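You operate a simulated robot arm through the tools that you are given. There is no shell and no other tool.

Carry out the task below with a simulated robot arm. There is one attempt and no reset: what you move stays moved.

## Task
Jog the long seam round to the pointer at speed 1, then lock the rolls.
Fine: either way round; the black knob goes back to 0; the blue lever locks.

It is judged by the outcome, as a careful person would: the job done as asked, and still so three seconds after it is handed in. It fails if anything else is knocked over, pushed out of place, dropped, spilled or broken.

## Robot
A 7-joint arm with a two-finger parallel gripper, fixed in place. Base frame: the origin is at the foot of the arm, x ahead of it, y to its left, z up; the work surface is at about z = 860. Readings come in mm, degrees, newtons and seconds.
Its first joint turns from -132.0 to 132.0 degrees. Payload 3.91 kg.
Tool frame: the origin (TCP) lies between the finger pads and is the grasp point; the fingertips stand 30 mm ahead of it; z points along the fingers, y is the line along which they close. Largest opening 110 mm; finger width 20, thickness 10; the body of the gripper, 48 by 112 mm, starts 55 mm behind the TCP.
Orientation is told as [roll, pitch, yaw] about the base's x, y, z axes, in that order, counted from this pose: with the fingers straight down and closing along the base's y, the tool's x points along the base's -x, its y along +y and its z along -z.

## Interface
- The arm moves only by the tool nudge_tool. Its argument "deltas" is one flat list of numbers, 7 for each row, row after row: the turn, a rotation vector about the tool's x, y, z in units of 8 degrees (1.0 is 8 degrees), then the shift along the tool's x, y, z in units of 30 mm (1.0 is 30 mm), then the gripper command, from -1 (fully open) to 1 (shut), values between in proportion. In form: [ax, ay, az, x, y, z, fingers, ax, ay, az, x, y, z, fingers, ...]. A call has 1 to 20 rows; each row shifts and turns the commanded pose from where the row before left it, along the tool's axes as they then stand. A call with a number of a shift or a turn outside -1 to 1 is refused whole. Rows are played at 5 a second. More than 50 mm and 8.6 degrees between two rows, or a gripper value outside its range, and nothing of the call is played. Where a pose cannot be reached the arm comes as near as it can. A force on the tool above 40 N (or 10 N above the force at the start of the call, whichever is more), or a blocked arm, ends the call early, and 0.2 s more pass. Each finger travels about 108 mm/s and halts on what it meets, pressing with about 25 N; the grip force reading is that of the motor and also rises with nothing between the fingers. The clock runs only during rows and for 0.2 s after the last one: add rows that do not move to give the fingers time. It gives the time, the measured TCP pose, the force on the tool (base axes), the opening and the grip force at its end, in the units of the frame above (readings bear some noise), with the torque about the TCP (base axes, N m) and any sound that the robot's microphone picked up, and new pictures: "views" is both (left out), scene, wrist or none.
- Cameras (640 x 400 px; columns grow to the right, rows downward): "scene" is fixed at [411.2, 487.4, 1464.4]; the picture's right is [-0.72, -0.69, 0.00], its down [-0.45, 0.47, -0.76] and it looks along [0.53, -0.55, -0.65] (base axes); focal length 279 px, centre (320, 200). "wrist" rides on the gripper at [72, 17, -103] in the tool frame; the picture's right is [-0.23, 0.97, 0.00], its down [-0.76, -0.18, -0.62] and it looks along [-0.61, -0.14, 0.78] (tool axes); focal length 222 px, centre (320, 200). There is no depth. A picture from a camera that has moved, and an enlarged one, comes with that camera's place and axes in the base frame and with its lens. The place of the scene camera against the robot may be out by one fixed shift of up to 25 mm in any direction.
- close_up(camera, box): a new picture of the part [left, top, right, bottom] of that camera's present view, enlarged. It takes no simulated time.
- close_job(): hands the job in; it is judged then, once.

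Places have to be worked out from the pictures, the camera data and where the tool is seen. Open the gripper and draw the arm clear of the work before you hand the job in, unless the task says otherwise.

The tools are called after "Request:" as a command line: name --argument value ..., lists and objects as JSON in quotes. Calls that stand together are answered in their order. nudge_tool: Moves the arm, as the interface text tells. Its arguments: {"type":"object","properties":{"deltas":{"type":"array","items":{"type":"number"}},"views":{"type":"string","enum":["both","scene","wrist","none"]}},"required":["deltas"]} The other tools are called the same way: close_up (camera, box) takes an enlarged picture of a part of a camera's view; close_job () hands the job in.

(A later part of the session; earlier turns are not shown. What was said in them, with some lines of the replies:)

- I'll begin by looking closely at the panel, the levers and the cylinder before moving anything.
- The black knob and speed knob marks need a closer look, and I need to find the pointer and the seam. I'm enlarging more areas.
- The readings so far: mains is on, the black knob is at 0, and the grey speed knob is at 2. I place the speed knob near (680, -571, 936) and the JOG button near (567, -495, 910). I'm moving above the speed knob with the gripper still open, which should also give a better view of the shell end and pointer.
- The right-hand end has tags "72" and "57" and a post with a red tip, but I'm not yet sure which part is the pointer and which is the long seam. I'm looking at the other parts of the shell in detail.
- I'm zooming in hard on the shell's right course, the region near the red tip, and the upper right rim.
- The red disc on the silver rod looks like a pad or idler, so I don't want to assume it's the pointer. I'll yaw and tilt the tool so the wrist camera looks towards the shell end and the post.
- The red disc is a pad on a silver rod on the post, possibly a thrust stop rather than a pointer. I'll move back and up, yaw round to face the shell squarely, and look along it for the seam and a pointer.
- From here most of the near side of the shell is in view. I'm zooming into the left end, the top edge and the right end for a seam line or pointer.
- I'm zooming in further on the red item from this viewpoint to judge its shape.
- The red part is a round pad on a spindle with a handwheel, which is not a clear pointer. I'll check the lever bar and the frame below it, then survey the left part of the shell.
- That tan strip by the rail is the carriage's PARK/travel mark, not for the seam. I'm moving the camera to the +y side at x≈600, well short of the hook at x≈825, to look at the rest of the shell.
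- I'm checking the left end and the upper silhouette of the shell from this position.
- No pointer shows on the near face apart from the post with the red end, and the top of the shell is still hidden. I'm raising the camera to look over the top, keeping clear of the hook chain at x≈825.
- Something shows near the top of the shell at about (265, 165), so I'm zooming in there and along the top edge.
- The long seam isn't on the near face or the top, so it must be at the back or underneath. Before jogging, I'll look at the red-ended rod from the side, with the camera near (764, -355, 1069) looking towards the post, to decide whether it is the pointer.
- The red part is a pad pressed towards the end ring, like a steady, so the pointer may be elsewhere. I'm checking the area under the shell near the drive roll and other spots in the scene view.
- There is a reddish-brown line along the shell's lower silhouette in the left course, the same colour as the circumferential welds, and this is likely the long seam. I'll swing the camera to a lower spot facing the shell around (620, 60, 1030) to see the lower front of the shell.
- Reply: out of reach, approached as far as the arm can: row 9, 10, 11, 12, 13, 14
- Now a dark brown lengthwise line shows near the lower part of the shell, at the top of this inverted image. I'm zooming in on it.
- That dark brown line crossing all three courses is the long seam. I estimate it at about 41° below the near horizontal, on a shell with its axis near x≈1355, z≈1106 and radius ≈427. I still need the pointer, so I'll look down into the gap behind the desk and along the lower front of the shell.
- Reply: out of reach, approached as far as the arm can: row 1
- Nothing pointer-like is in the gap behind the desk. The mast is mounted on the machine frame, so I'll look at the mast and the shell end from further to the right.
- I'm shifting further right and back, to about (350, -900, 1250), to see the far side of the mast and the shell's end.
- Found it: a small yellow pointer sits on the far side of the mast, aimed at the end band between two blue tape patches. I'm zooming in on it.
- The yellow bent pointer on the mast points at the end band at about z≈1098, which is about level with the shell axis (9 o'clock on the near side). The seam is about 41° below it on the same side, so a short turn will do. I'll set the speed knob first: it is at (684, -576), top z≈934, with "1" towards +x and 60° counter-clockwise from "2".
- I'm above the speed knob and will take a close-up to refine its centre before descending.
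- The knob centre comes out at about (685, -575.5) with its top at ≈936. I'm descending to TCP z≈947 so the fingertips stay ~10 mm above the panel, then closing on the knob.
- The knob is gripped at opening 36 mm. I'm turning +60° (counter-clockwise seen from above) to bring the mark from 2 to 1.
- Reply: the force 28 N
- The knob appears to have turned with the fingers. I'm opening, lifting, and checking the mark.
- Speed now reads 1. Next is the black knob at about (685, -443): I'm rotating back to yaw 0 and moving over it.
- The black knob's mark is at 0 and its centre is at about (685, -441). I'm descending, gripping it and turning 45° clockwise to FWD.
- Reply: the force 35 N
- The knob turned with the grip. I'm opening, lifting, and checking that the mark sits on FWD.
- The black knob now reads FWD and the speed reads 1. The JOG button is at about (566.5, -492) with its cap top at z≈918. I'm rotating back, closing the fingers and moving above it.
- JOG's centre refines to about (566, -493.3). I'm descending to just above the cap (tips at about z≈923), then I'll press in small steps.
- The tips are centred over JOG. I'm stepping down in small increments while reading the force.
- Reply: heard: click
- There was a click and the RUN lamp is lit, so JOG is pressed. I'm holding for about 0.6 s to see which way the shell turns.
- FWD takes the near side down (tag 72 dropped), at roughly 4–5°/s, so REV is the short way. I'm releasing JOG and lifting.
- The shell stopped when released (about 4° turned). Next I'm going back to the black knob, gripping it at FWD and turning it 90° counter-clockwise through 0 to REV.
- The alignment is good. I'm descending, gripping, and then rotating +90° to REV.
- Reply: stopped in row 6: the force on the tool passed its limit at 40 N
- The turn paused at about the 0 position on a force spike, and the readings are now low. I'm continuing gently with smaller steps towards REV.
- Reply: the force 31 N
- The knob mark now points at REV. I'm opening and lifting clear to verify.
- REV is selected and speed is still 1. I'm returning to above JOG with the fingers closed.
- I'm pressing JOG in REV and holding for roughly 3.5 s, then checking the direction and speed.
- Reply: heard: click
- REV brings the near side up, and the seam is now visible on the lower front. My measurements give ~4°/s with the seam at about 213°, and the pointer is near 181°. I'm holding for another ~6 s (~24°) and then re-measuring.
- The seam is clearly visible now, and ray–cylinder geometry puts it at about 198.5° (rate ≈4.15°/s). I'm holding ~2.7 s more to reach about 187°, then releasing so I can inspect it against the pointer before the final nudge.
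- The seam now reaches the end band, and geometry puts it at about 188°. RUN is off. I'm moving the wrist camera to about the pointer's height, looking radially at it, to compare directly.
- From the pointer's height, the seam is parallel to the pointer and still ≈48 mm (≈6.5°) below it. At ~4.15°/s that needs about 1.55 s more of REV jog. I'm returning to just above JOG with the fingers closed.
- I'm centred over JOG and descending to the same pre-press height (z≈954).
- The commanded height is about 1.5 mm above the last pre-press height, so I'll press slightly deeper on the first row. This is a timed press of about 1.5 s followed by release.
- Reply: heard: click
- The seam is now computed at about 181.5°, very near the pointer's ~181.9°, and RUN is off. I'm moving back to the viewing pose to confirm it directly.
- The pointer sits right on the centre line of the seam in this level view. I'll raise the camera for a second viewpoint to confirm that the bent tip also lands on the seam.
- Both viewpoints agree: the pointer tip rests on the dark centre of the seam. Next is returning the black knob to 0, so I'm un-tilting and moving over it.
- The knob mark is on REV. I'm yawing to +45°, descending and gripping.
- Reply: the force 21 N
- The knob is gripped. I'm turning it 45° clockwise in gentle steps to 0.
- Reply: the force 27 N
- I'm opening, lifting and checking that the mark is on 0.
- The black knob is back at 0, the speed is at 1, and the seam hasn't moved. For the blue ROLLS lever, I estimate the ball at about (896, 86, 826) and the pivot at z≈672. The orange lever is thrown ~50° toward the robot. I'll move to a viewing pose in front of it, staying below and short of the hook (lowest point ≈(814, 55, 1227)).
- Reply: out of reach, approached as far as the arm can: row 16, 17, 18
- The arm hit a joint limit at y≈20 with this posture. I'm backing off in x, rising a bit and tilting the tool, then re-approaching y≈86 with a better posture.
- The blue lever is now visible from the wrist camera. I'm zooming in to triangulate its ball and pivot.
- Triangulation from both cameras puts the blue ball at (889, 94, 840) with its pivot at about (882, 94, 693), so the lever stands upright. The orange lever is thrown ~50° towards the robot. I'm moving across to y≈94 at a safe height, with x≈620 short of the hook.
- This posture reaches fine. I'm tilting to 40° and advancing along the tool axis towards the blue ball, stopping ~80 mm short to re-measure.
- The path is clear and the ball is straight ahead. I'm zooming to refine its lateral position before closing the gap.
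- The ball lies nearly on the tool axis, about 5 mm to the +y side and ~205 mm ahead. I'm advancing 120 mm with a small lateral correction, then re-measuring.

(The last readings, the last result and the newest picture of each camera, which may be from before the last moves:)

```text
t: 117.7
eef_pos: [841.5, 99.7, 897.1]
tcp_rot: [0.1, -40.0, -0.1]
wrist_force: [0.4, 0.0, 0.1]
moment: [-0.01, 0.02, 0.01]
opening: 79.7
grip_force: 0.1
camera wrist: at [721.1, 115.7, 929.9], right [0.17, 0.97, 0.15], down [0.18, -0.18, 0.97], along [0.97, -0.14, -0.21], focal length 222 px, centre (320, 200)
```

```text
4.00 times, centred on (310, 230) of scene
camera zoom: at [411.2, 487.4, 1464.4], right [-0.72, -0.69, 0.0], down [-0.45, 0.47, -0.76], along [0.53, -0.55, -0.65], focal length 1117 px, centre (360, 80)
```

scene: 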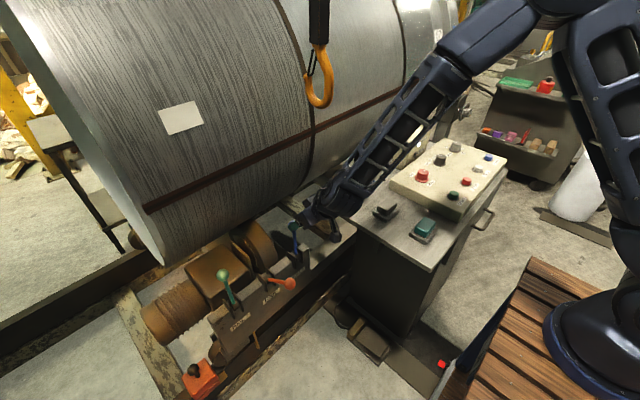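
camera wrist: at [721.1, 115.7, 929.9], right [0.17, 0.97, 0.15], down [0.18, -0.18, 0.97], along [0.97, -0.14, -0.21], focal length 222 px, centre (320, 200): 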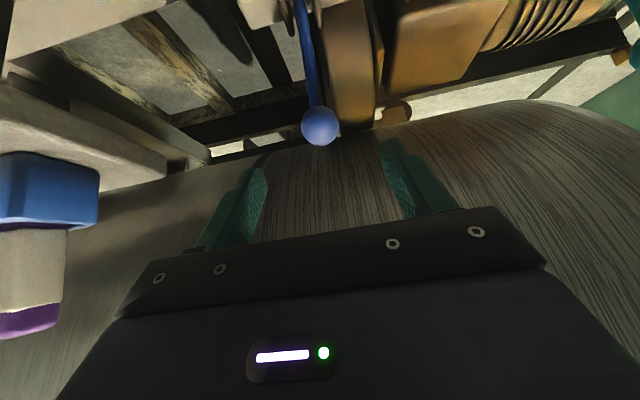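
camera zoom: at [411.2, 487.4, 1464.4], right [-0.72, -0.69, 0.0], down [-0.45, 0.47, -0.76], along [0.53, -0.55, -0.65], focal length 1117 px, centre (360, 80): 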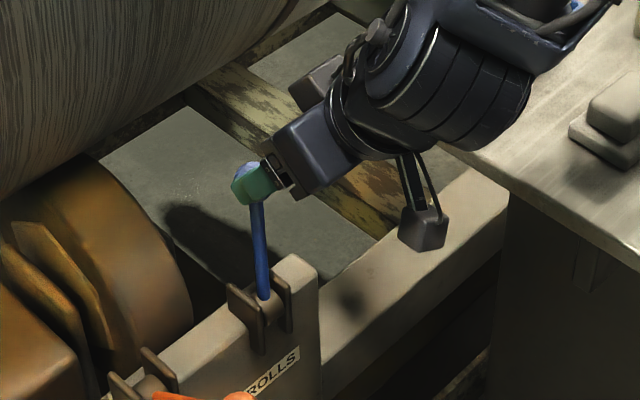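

The refined ball position is about (900, 99, 826), essentially on the tool axis ~90 mm ahead. I'm advancing onto it.

Request:
nudge_tool --deltas '[0, 0, 0, 0.05, 0, 0.98, -0.45, 0, 0, 0, 0, 0, 0.98, -0.45, 0, 0, 0, 0, 0, 0.98, -0.45, 0, 0, 0, 0, 0, 0, -0.45]' --views "both"

Request:
close_up --camera "wrist" --box '[220, 100, 420, 260]'

Request:
close_up --camera "scene" --box '[260, 180, 360, 280]'

```text
t: 118.7
eef_pos: [896.8, 98.5, 830.5]
tcp_rot: [0.1, -40.0, -0.2]
wrist_force: [0.2, -0.5, 0.0]
moment: [-0.01, -0.01, 0.01]
opening: 79.9
grip_force: 0.0
camera wrist: at [775.3, 114.8, 862.3], right [0.18, 0.97, 0.15], down [0.18, -0.18, 0.97], along [0.97, -0.14, -0.21], focal length 222 px, centre (320, 200)
```

scene: 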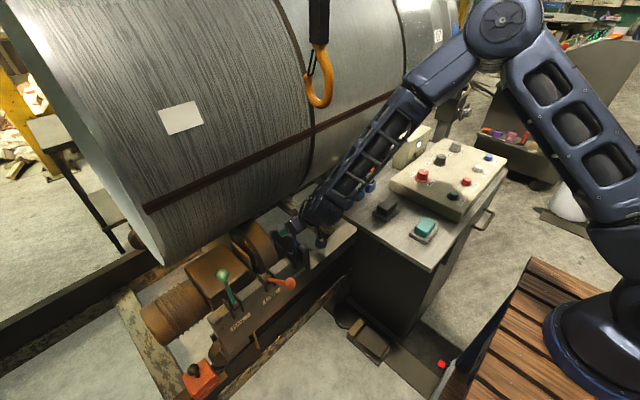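
wrist: 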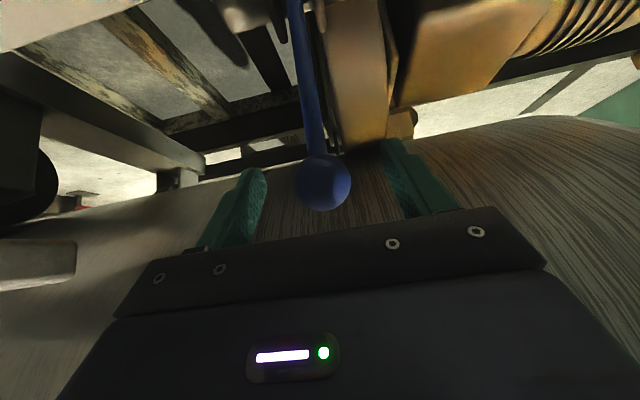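

```text
2.50 times, centred on (320, 180) of wrist
camera zoom: at [775.3, 114.8, 862.3], right [0.18, 0.97, 0.15], down [0.18, -0.18, 0.97], along [0.97, -0.14, -0.21], focal length 555 px, centre (320, 250)
```

zoom: 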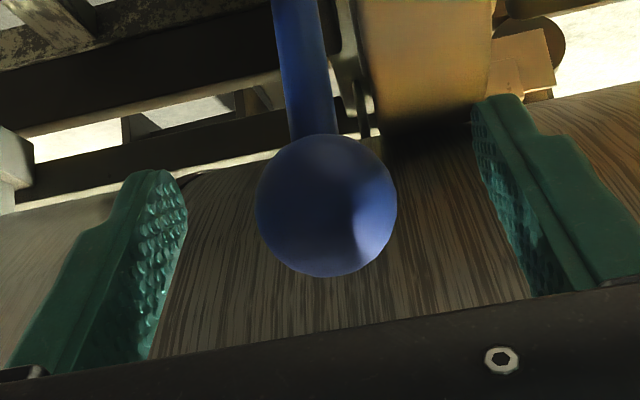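

```text
4.00 times, centred on (310, 230) of scene
camera zoom: at [411.2, 487.4, 1464.4], right [-0.72, -0.69, 0.0], down [-0.45, 0.47, -0.76], along [0.53, -0.55, -0.65], focal length 1117 px, centre (360, 80)
```

zoom: 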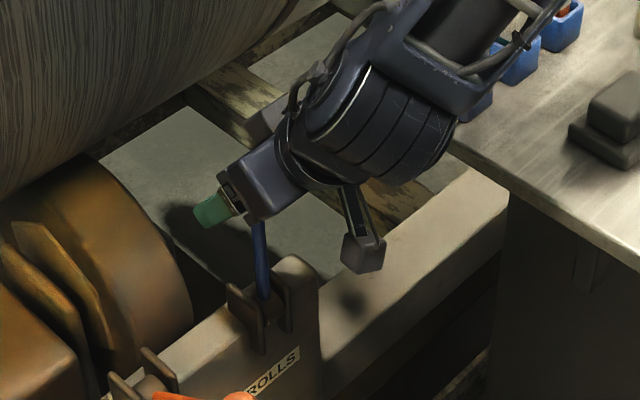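

The ball is centred between the fingers at the grasp point. I'm advancing 4 mm and closing on it.

Request:
nudge_tool --deltas '[0, 0, 0, 0, 0.05, 0.13, -0.45, 0, 0, 0, 0, 0, 0, 0.2, 0, 0, 0, 0, 0, 0, 0.5, 0, 0, 0, 0, 0, 0, 1, 0, 0, 0, 0, 0, 0, 1]' --views "wrist"

```text
t: 119.9
eef_pos: [897.3, 100.2, 826.4]
tcp_rot: [0.1, -40.0, -0.2]
wrist_force: [0.9, -8.3, -2.3]
moment: [-0.01, -0.09, -0.11]
opening: 33.1
grip_force: 45.1
camera wrist: at [777.6, 116.3, 859.2], right [0.18, 0.97, 0.15], down [0.18, -0.18, 0.97], along [0.97, -0.14, -0.21], focal length 222 px, centre (320, 200)
```

wrist: 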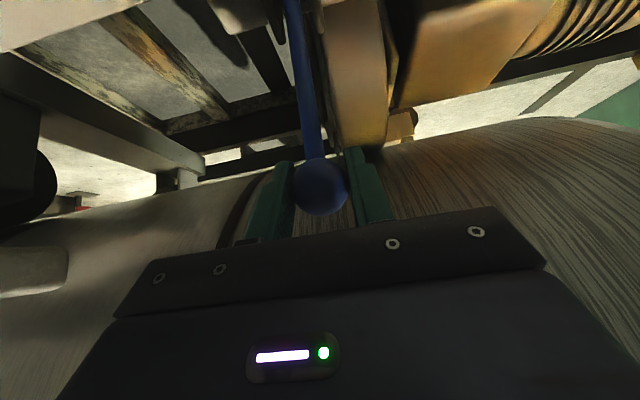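

The ball is gripped (opening 33 mm). I'm starting to draw the lever towards the robot along its arc (radius ≈147 mm), beginning with the first ~10° while watching the forces.

Request:
nudge_tool --deltas '[0, 0, 0, 0.349, 0, -0.245, 1, 0, 0, 0, 0.349, 0, -0.245, 1]' --views "scene"

Request:
close_up --camera "scene" --box '[240, 180, 360, 290]'

```text
t: 120.5
eef_pos: [872.5, 99.7, 824.6]
tcp_rot: [0.0, -40.0, -0.1]
wrist_force: [10.6, -17.9, 3.8]
moment: [-0.04, -1.32, -0.07]
opening: 33.6
grip_force: 44.8
```

scene: 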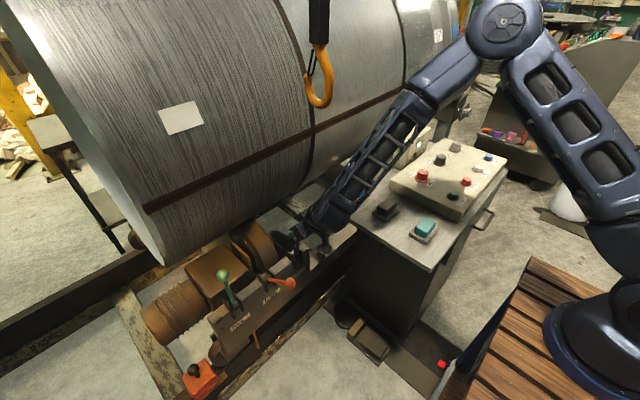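

```text
3.64 times, centred on (300, 235) of scene
camera zoom: at [411.2, 487.4, 1464.4], right [-0.72, -0.69, 0.0], down [-0.45, 0.47, -0.76], along [0.53, -0.55, -0.65], focal length 1016 px, centre (393, 73)
```

zoom: 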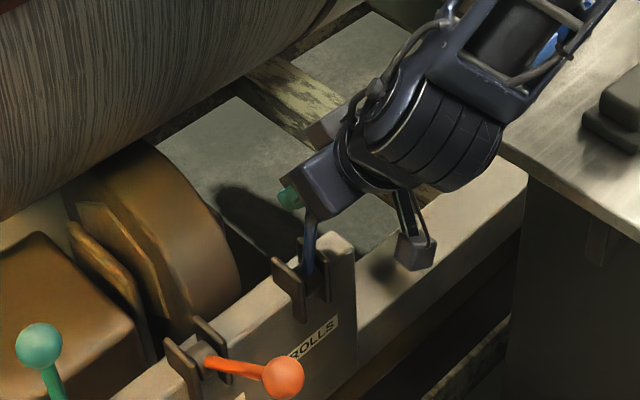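

The lever follows with a modest force. I'm continuing along the arc to about 50°.

Request:
nudge_tool --deltas '[0, 0, 0, 0.388, -0.02, -0.182, 1, 0, 0, 0, 0.388, -0.02, -0.182, 1, 0, 0, 0, 0.412, 0, -0.11, 1, 0, 0, 0, 0.412, 0, -0.11, 1]' --views "none"

Request:
close_up --camera "scene" --box '[240, 180, 360, 290]'

```text
t: 121.5
eef_pos: [824.2, 100.9, 806.6]
tcp_rot: [0.1, -40.0, 0.0]
wrist_force: [7.0, -14.9, 2.0]
moment: [-0.1, -1.19, -0.03]
opening: 33.2
grip_force: 44.6
```

```text
3.64 times, centred on (300, 235) of scene
camera zoom: at [411.2, 487.4, 1464.4], right [-0.72, -0.69, 0.0], down [-0.45, 0.47, -0.76], along [0.53, -0.55, -0.65], focal length 1016 px, centre (393, 73)
```

zoom: 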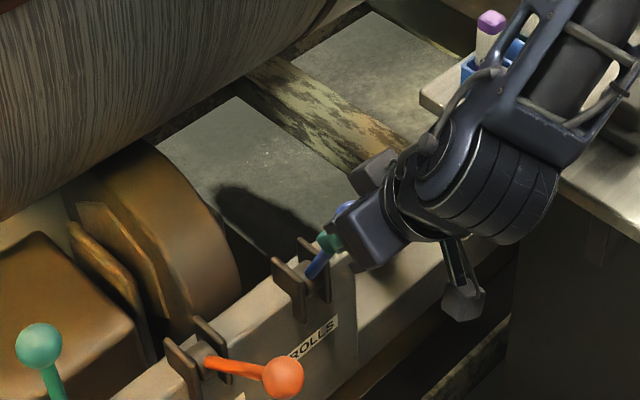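

The lever is at ~30° and moving freely. I'm continuing the last ~20° in small steps.

Request:
nudge_tool --deltas '[0, 0, 0, 0.425, -0.01, -0.037, 1, 0, 0, 0, 0.425, 0, -0.037, 1, 0, 0, 0, 0.425, 0, 0.037, 1, 0, 0, 0, 0.3, 0, 0.03, 1]' --views "none"

Request:
close_up --camera "scene" --box '[240, 180, 360, 290]'

```text
t: 122.5
eef_pos: [787.4, 100.6, 776.1]
tcp_rot: [0.2, -39.9, -0.1]
wrist_force: [-2.6, -8.8, 7.6]
moment: [0.01, -1.06, -0.02]
opening: 33.5
grip_force: 44.9
```

```text
3.64 times, centred on (300, 235) of scene
camera zoom: at [411.2, 487.4, 1464.4], right [-0.72, -0.69, 0.0], down [-0.45, 0.47, -0.76], along [0.53, -0.55, -0.65], focal length 1016 px, centre (393, 73)
```

zoom: 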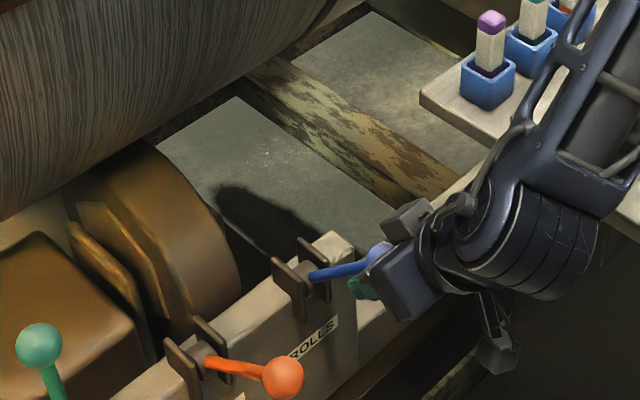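

The lever is close to the orange lever's angle. I'm zooming in to compare the two before pushing further.

Request:
close_up --camera "scene" --box '[280, 230, 340, 280]'

Request:
nudge_tool --deltas '[0, 0, 0, 0, 0, 0, 1]' --views "wrist"

Request:
close_up --camera "wrist" --box '[220, 60, 460, 240]'

```text
8.00 times, centred on (310, 255) of scene
camera zoom: at [411.2, 487.4, 1464.4], right [-0.72, -0.69, 0.0], down [-0.45, 0.47, -0.76], along [0.53, -0.55, -0.65], focal length 2234 px, centre (400, -240)
```

zoom: 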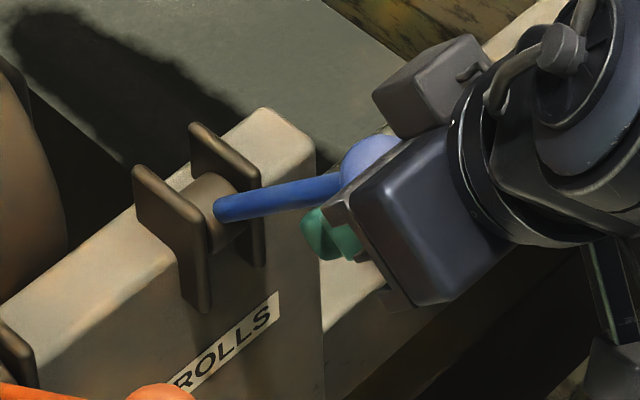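

```text
t: 122.9
eef_pos: [788.6, 99.1, 776.9]
tcp_rot: [0.1, -39.9, -0.1]
wrist_force: [-6.2, -6.0, 6.9]
moment: [0.08, -0.65, -0.03]
opening: 33.3
grip_force: 44.9
camera wrist: at [666.4, 116.1, 809.3], right [0.17, 0.97, 0.15], down [0.18, -0.18, 0.97], along [0.97, -0.14, -0.21], focal length 222 px, centre (320, 200)
```

wrist: 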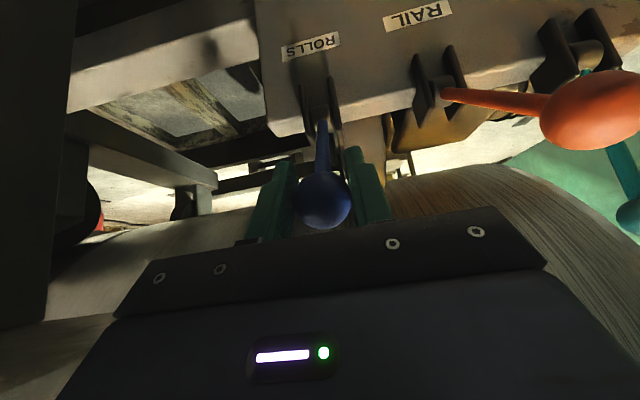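

```text
2.22 times, centred on (340, 150) of wrist
camera zoom: at [666.4, 116.1, 809.3], right [0.17, 0.97, 0.15], down [0.18, -0.18, 0.97], along [0.97, -0.14, -0.21], focal length 494 px, centre (276, 311)
```

zoom: 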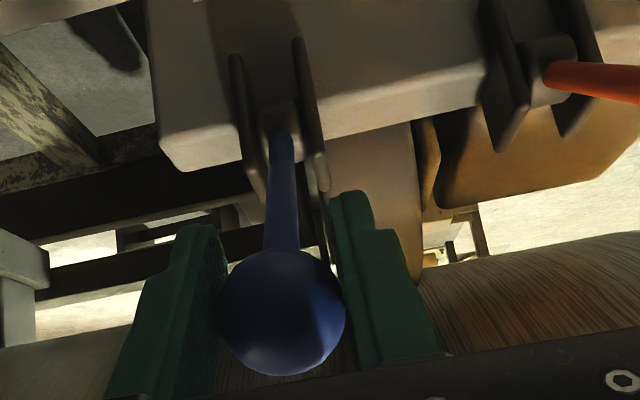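

The ball has slid a few mm in the grip, so the lever is at about 45° against the orange lever's ~54°. I'm continuing ~10° further in small steps, watching for the stop.

Request:
nudge_tool --deltas '[0, 0, 0, 0.3, 0, 0.05, 1, 0, 0, 0, 0.3, 0, 0.05, 1, 0, 0, 0, 0.3, 0, 0.05, 1, 0, 0, 0, 0, 0, 0, 1]' --views "wrist"

Request:
close_up --camera "wrist" --box '[220, 60, 460, 240]'

Request:
close_up --camera "scene" --box '[240, 210, 340, 300]'

```text
t: 123.9
eef_pos: [766.8, 99.6, 753.1]
tcp_rot: [0.1, -39.6, 0.0]
wrist_force: [-2.5, 4.0, -2.6]
moment: [-0.09, -0.03, -0.08]
opening: 30.5
grip_force: 44.2
camera wrist: at [646.6, 115.9, 786.9], right [0.17, 0.97, 0.15], down [0.19, -0.18, 0.97], along [0.97, -0.14, -0.22], focal length 222 px, centre (320, 200)
```

wrist: 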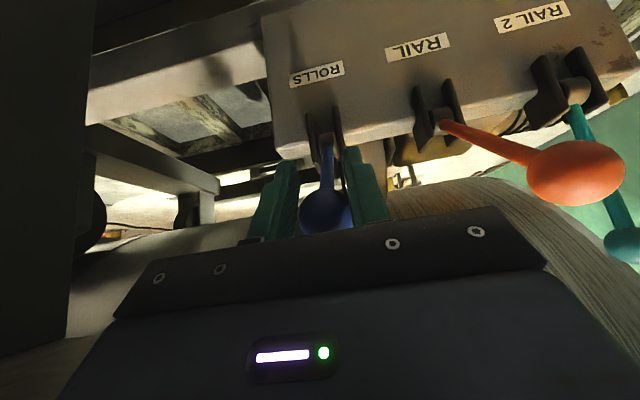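

```text
2.22 times, centred on (340, 150) of wrist
camera zoom: at [646.6, 115.9, 786.9], right [0.17, 0.97, 0.15], down [0.19, -0.18, 0.97], along [0.97, -0.14, -0.22], focal length 494 px, centre (276, 311)
```

zoom: 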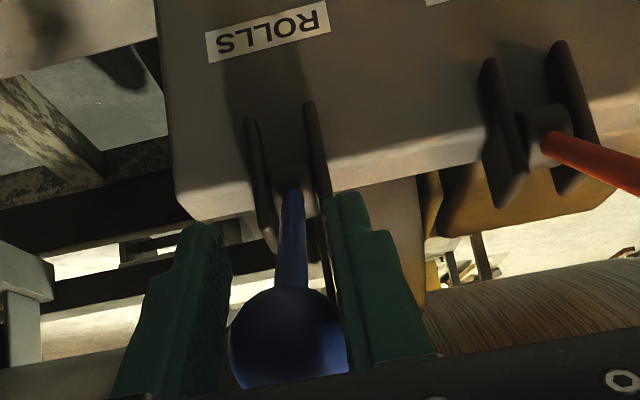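

```text
4.44 times, centred on (290, 255) of scene
camera zoom: at [411.2, 487.4, 1464.4], right [-0.72, -0.69, 0.0], down [-0.45, 0.47, -0.76], along [0.53, -0.55, -0.65], focal length 1241 px, centre (453, -44)
```

zoom: 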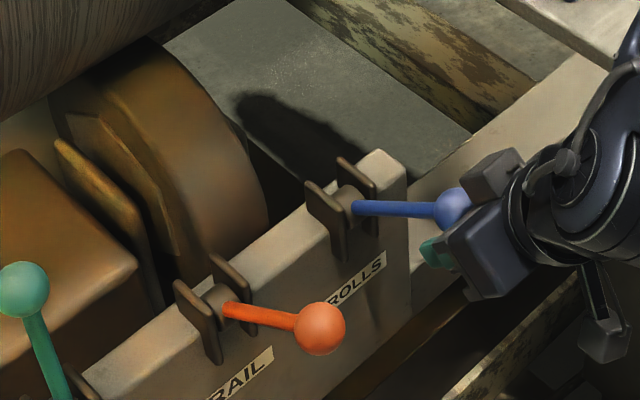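

The lever is now at about the same angle as the orange one (~50°), and the ball was sliding in the grip, which suggests the lever is at its stop. I'm opening and backing off along the tool axis to look.

Request:
nudge_tool --deltas '[0, 0, 0, 0, 0, 0, 0.2, 0, 0, 0, 0, 0, 0, -0.4, 0, 0, 0, 0, 0, 0, -0.45, 0, 0, 0, 0, 0, -1, -0.45, 0, 0, 0, 0, 0, -1, -0.45, 0, 0, 0, 0, 0, -1, -0.45, 0, 0, 0, 0, 0, -1, -0.45]' --views "both"

Request:
close_up --camera "scene" --box '[240, 210, 340, 300]'

Request:
close_up --camera "wrist" --box '[200, 0, 560, 200]'

```text
t: 125.5
eef_pos: [694.5, 101.5, 848.4]
tcp_rot: [0.1, -40.0, -0.1]
wrist_force: [-0.2, -0.5, 0.1]
moment: [0.01, -0.02, -0.02]
opening: 79.7
grip_force: 0.1
camera wrist: at [573.3, 116.9, 880.6], right [0.18, 0.97, 0.15], down [0.18, -0.18, 0.97], along [0.97, -0.14, -0.21], focal length 222 px, centre (320, 200)
```

scene: 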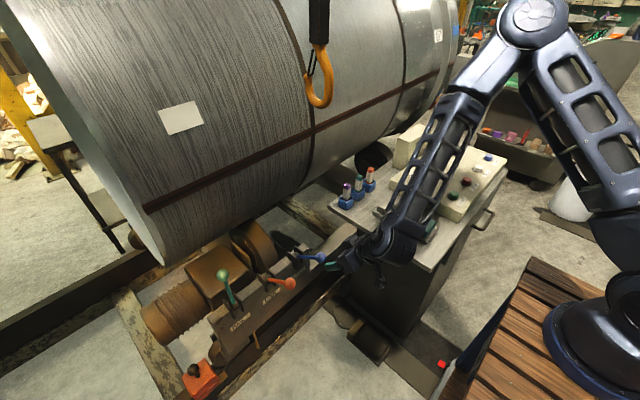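
wrist: 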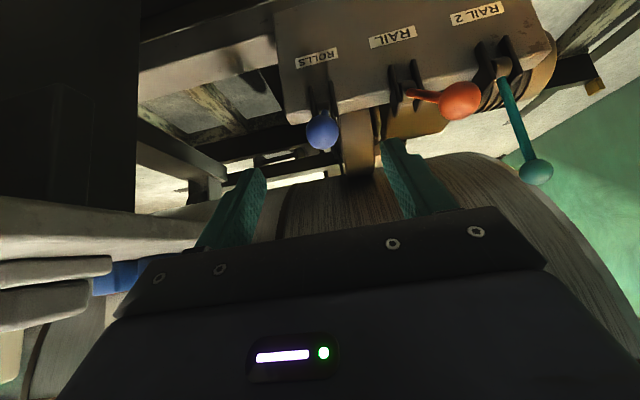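

```text
4.44 times, centred on (290, 255) of scene
camera zoom: at [411.2, 487.4, 1464.4], right [-0.72, -0.69, 0.0], down [-0.45, 0.47, -0.76], along [0.53, -0.55, -0.65], focal length 1241 px, centre (453, -44)
```

zoom: 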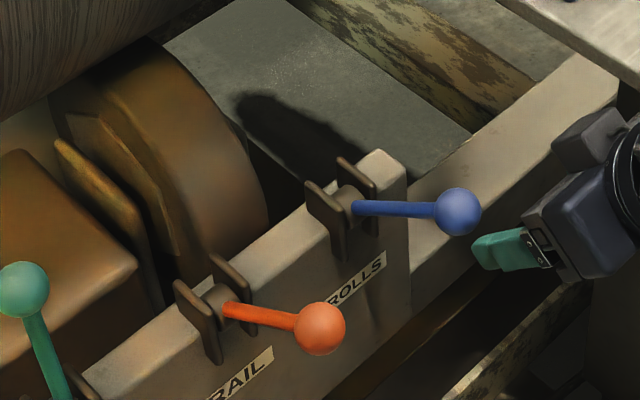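

```text
1.78 times, centred on (380, 100) of wrist
camera zoom: at [573.3, 116.9, 880.6], right [0.18, 0.97, 0.15], down [0.18, -0.18, 0.97], along [0.97, -0.14, -0.21], focal length 395 px, centre (213, 378)
```

zoom: 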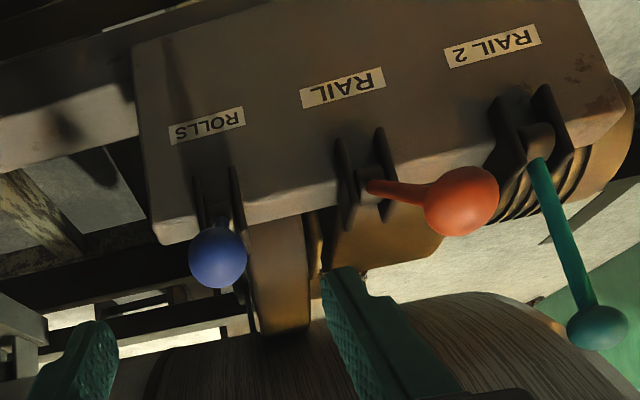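

Released, the blue lever stays put at ≈52.6° against ≈53.3° for the orange lever, so they match within my measurement error. To be sure it's fully home, I'll close the fingers, place them behind the ball and nudge gently toward the stop, watching the force.

Request:
nudge_tool --deltas '[0, 0, 0, -0.765, -0.04, 0.26, 1, 0, 0, 0, -0.765, -0.04, 0.26, 1, 0, 0, 0, 0, 0, 0, 1, 0, 0, 0, 0, 0, 0.75, 1, 0, 0, 0, 0, 0, 0.75, 1, 0, 0, 0, 0, 0, 0, 1]' --views "both"

Request:
close_up --camera "wrist" --box '[220, 60, 460, 240]'

Request:
close_up --camera "scene" --box '[260, 210, 360, 300]'

```text
t: 126.9
eef_pos: [767.9, 99.4, 831.2]
tcp_rot: [0.1, -40.0, -0.1]
wrist_force: [-0.2, -1.0, 0.0]
moment: [-0.03, -0.03, -0.03]
opening: 0.0
grip_force: 24.8
camera wrist: at [647.1, 115.6, 863.1], right [0.17, 0.97, 0.15], down [0.18, -0.18, 0.97], along [0.97, -0.14, -0.21], focal length 222 px, centre (320, 200)
```

scene: 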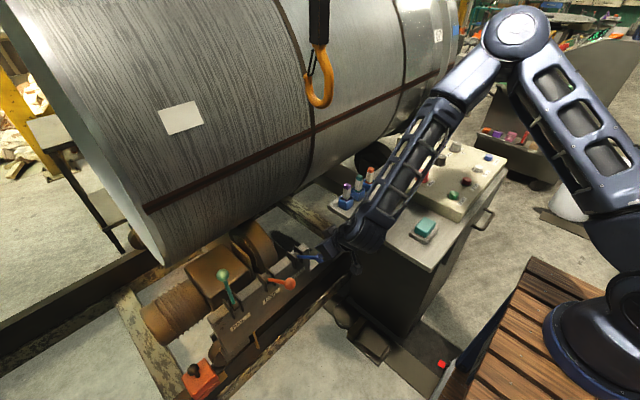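
wrist: 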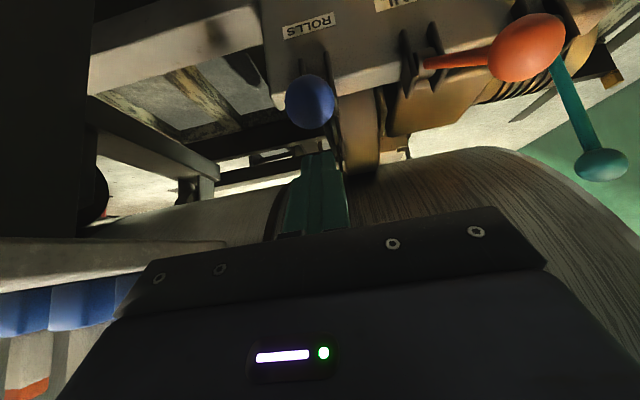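

```text
2.22 times, centred on (340, 150) of wrist
camera zoom: at [647.1, 115.6, 863.1], right [0.17, 0.97, 0.15], down [0.18, -0.18, 0.97], along [0.97, -0.14, -0.21], focal length 494 px, centre (276, 311)
```

zoom: 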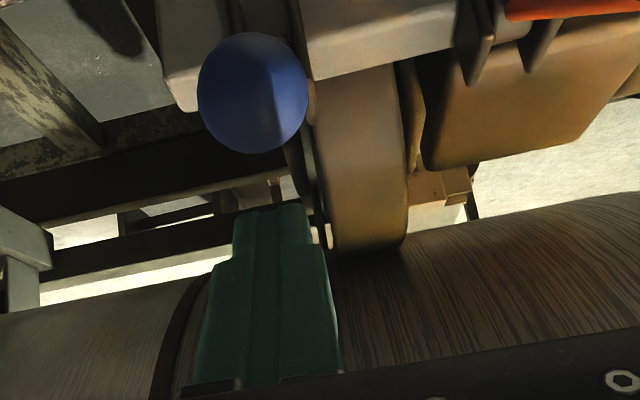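

```text
4.44 times, centred on (310, 255) of scene
camera zoom: at [411.2, 487.4, 1464.4], right [-0.72, -0.69, 0.0], down [-0.45, 0.47, -0.76], along [0.53, -0.55, -0.65], focal length 1241 px, centre (364, -44)
```

zoom: 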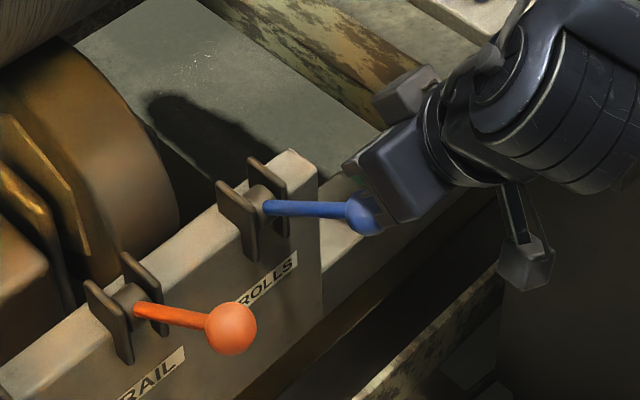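

From this view the blue ball (771, 100, 773) and the orange ball (770, 224, 773) match in height and reach. I'll do one gentle confirming push: slide the closed fingers alongside the ball, then ease towards the stop.

Request:
nudge_tool --deltas '[0, 0, 0, 0, 0, 0.75, 1, 0, 0, 0, 0, 0, 0.7, 1, 0, 0, 0, 0.2, 0, 0, 1, 0, 0, 0, 0.1, 0, 0, 1]' --views "wrist"

Request:
close_up --camera "wrist" --box '[220, 60, 460, 240]'

```text
t: 127.9
eef_pos: [789.8, 96.9, 791.6]
tcp_rot: [0.2, -40.4, -0.3]
wrist_force: [22.6, 2.2, 20.0]
moment: [0.07, -0.31, -0.05]
opening: 0.2
grip_force: 24.9
camera wrist: at [669.8, 113.3, 825.0], right [0.18, 0.97, 0.15], down [0.18, -0.18, 0.97], along [0.97, -0.14, -0.2], focal length 222 px, centre (320, 200)
```

wrist: 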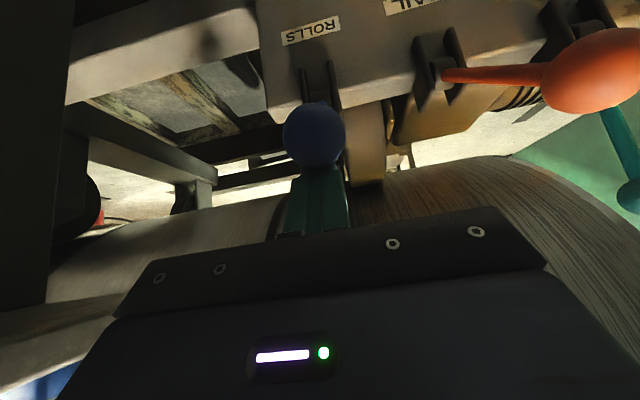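

```text
2.22 times, centred on (340, 150) of wrist
camera zoom: at [669.8, 113.3, 825.0], right [0.18, 0.97, 0.15], down [0.18, -0.18, 0.97], along [0.97, -0.14, -0.2], focal length 494 px, centre (276, 311)
```

zoom: 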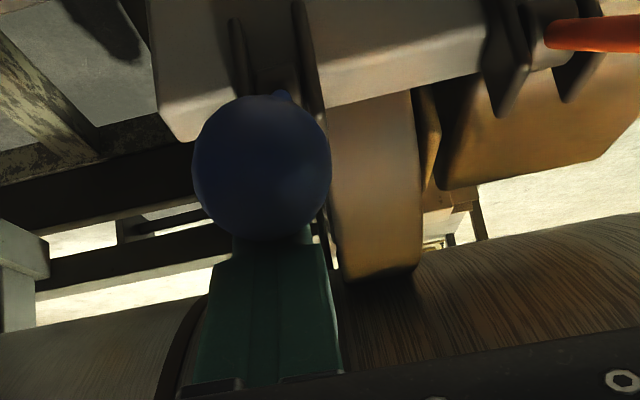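

The lever resists with ~30 N without moving (it moved earlier with ~10 N), so it's hard against its stop, i.e. locked. I'm backing off gently and retreating up along the tool axis.

Request:
nudge_tool --deltas '[0, 0, 0, -0.3, 0, 0, 1, 0, 0, 0, -0.4, 0, 0, 1, 0, 0, 0, 0, 0, -1, 1, 0, 0, 0, 0, 0, -1, 1, 0, 0, 0, 0, 0, -1, 1, 0, 0, 0, 0, 0, -1, 1, 0, 0, 0, 0, 0, -1, 1, 0, 0, 0, 0, 0, -1, 1, 0, 0, 0, 0, 0, -1, 1]' --views "both"

Request:
close_up --camera "scene" --box '[240, 210, 340, 300]'

Request:
close_up --camera "wrist" --box '[240, 0, 480, 150]'

```text
t: 129.9
eef_pos: [669.4, 99.0, 964.9]
tcp_rot: [0.1, -40.0, -0.1]
wrist_force: [0.9, 0.1, -0.6]
moment: [0.03, 0.0, 0.03]
opening: 0.0
grip_force: 24.7
camera wrist: at [548.4, 114.2, 997.4], right [0.18, 0.97, 0.15], down [0.18, -0.18, 0.97], along [0.97, -0.14, -0.21], focal length 222 px, centre (320, 200)
```

scene: 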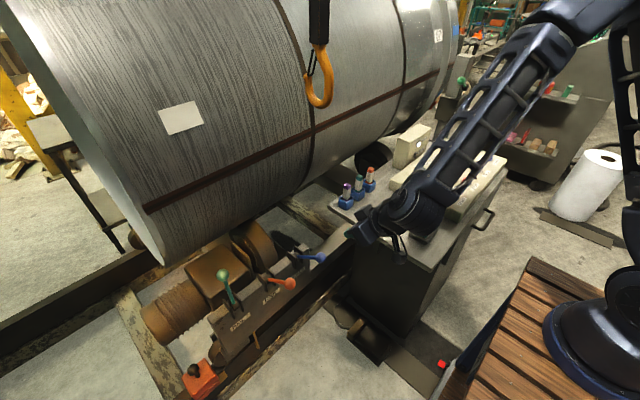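
wrist: 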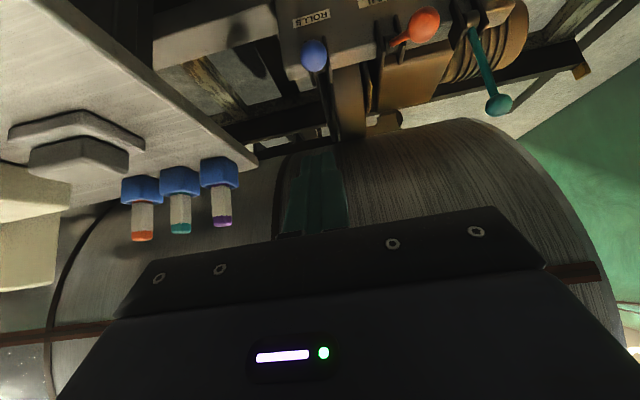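

```text
4.44 times, centred on (290, 255) of scene
camera zoom: at [411.2, 487.4, 1464.4], right [-0.72, -0.69, 0.0], down [-0.45, 0.47, -0.76], along [0.53, -0.55, -0.65], focal length 1241 px, centre (453, -44)
```

zoom: 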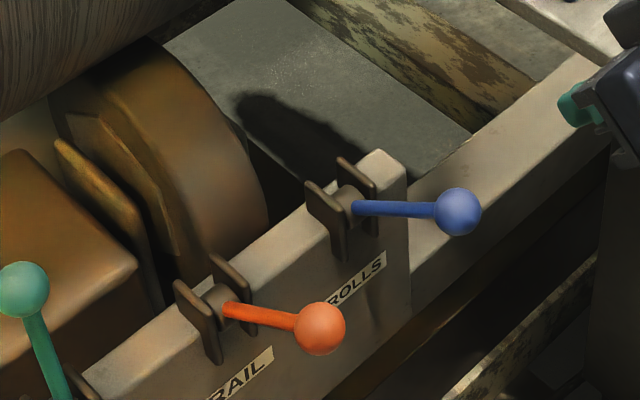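

```text
2.67 times, centred on (360, 75) of wrist
camera zoom: at [548.4, 114.2, 997.4], right [0.18, 0.97, 0.15], down [0.18, -0.18, 0.97], along [0.97, -0.14, -0.21], focal length 592 px, centre (213, 533)
```

zoom: 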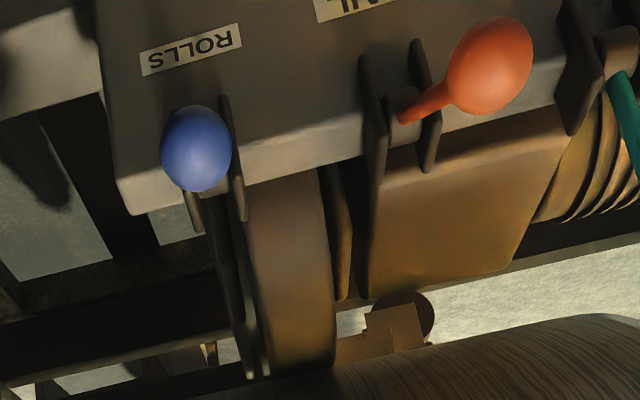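

The lever is unchanged after the push, so it was already at the stop. I'm opening the gripper, drawing the arm up and clear, and then running a final check on the seam and panel.

Request:
nudge_tool --deltas '[0, 0, 0, -0.488, 0, -0.841, -1, 0, 0, 0, -0.488, -0.3, -0.841, -1, 0, 0, 0, -0.488, -0.7, -0.841, -1, 0, 0, 0, -0.488, -0.9, -0.841, -1, 0, 0, 0, -0.488, -0.9, -0.841, -1, 0, 0, 0, -0.488, -0.9, -0.841, -1, 0, 0, 0, -0.488, -0.9, -0.841, -1, 0, 0, 0, -0.488, -0.9, -0.841, -1, 0, 1, 0, 0, -0.9, 0, -1, 0, 1, 0, 0, -0.9, 0, -1, 0, 1, 0, 0, -0.9, 0, -1, 0, 1, 0, 0, -0.9, 0, -1, 0, 1, 0, 0, -0.5, 0, -1]' --views "both"

Request:
close_up --camera "scene" --box '[165, 120, 325, 230]'

Request:
close_up --camera "scene" --box '[360, 120, 500, 240]'

Request:
close_up --camera "wrist" --box '[60, 0, 330, 190]'

```text
t: 132.7
eef_pos: [629.3, -190.1, 1195.5]
tcp_rot: [0.0, 0.1, 0.1]
wrist_force: [-0.3, -0.4, 0.8]
moment: [-0.03, -0.02, 0.0]
opening: 109.8
grip_force: 0.1
camera wrist: at [558.1, -174.7, 1298.5], right [0.23, 0.97, 0.0], down [0.76, -0.18, 0.62], along [0.61, -0.14, -0.78], focal length 222 px, centre (320, 200)
```

scene: 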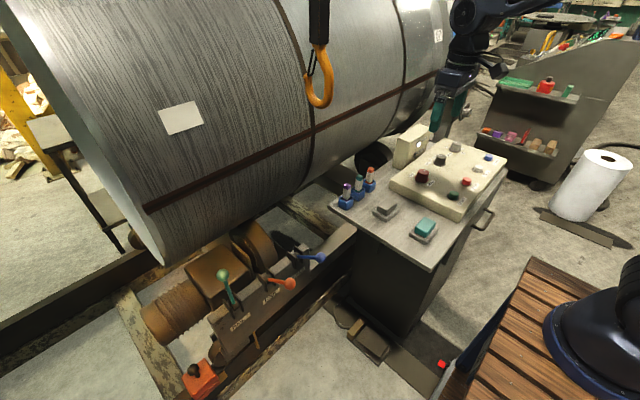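
wrist: 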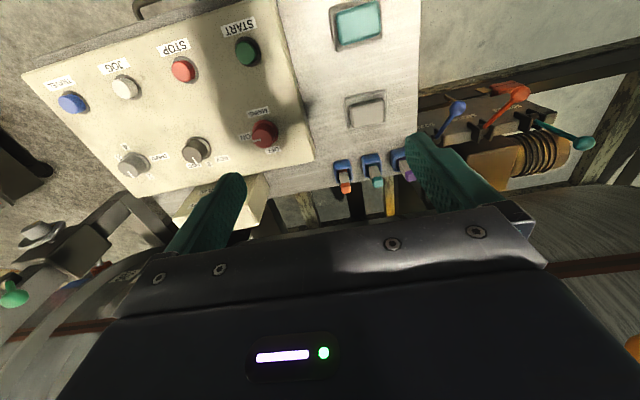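

```text
3.64 times, centred on (245, 175) of scene
camera zoom: at [411.2, 487.4, 1464.4], right [-0.72, -0.69, 0.0], down [-0.45, 0.47, -0.76], along [0.53, -0.55, -0.65], focal length 1016 px, centre (593, 291)
```

zoom: 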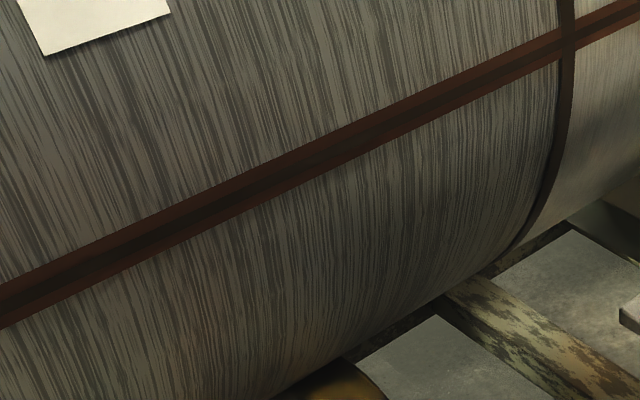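

```text
3.33 times, centred on (430, 180) of scene
camera zoom: at [411.2, 487.4, 1464.4], right [-0.72, -0.69, 0.0], down [-0.45, 0.47, -0.76], along [0.53, -0.55, -0.65], focal length 931 px, centre (-47, 267)
```

zoom: 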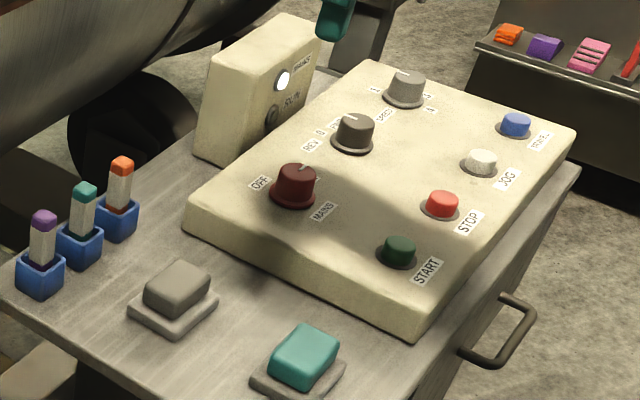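

```text
2.11 times, centred on (195, 95) of wrist
camera zoom: at [558.1, -174.7, 1298.5], right [0.23, 0.97, 0.0], down [0.76, -0.18, 0.62], along [0.61, -0.14, -0.78], focal length 468 px, centre (583, 421)
```

zoom: 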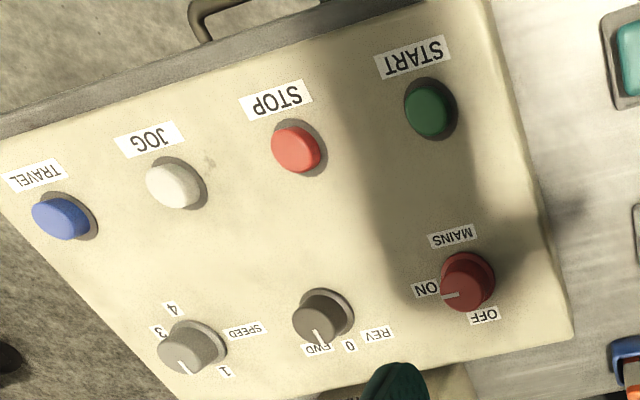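

Final state:
- The seam is unchanged, with its centre on the pointer as seen from two viewpoints.
- Speed is at 1, the black knob is at 0, and RUN is off.
- The blue ROLLS lever is at its stop, matching the thrown orange lever.
- The gripper is open and the arm is clear near its start pose.

I'm handing the job in.

Request:
close_job

```text
The job is handed in.
```

The long seam is at the pointer and the rolls are locked. I've handed the job in but haven't seen the judge's result.

- **Seam:** I jogged it round in REV at speed 1. Its centre sits on the yellow pointer, checked from level with the pointer and from above. Locking didn't shift it.
- **Wrong way first:** I tried FWD briefly to find the direction. It moved the shell about 4° the wrong way before I switched to REV.
- **Controls:** The black knob is back at 0, the speed knob is on 1, and RUN is off.
- **Lock:** I pulled the blue lever towards the robot until it hit its stop, at the same angle as the orange lever. It didn't move when I pushed it again with about 30 N.
- **Arm:** The gripper is open and the arm is clear of the work. I saw nothing knocked over or moved out of place.
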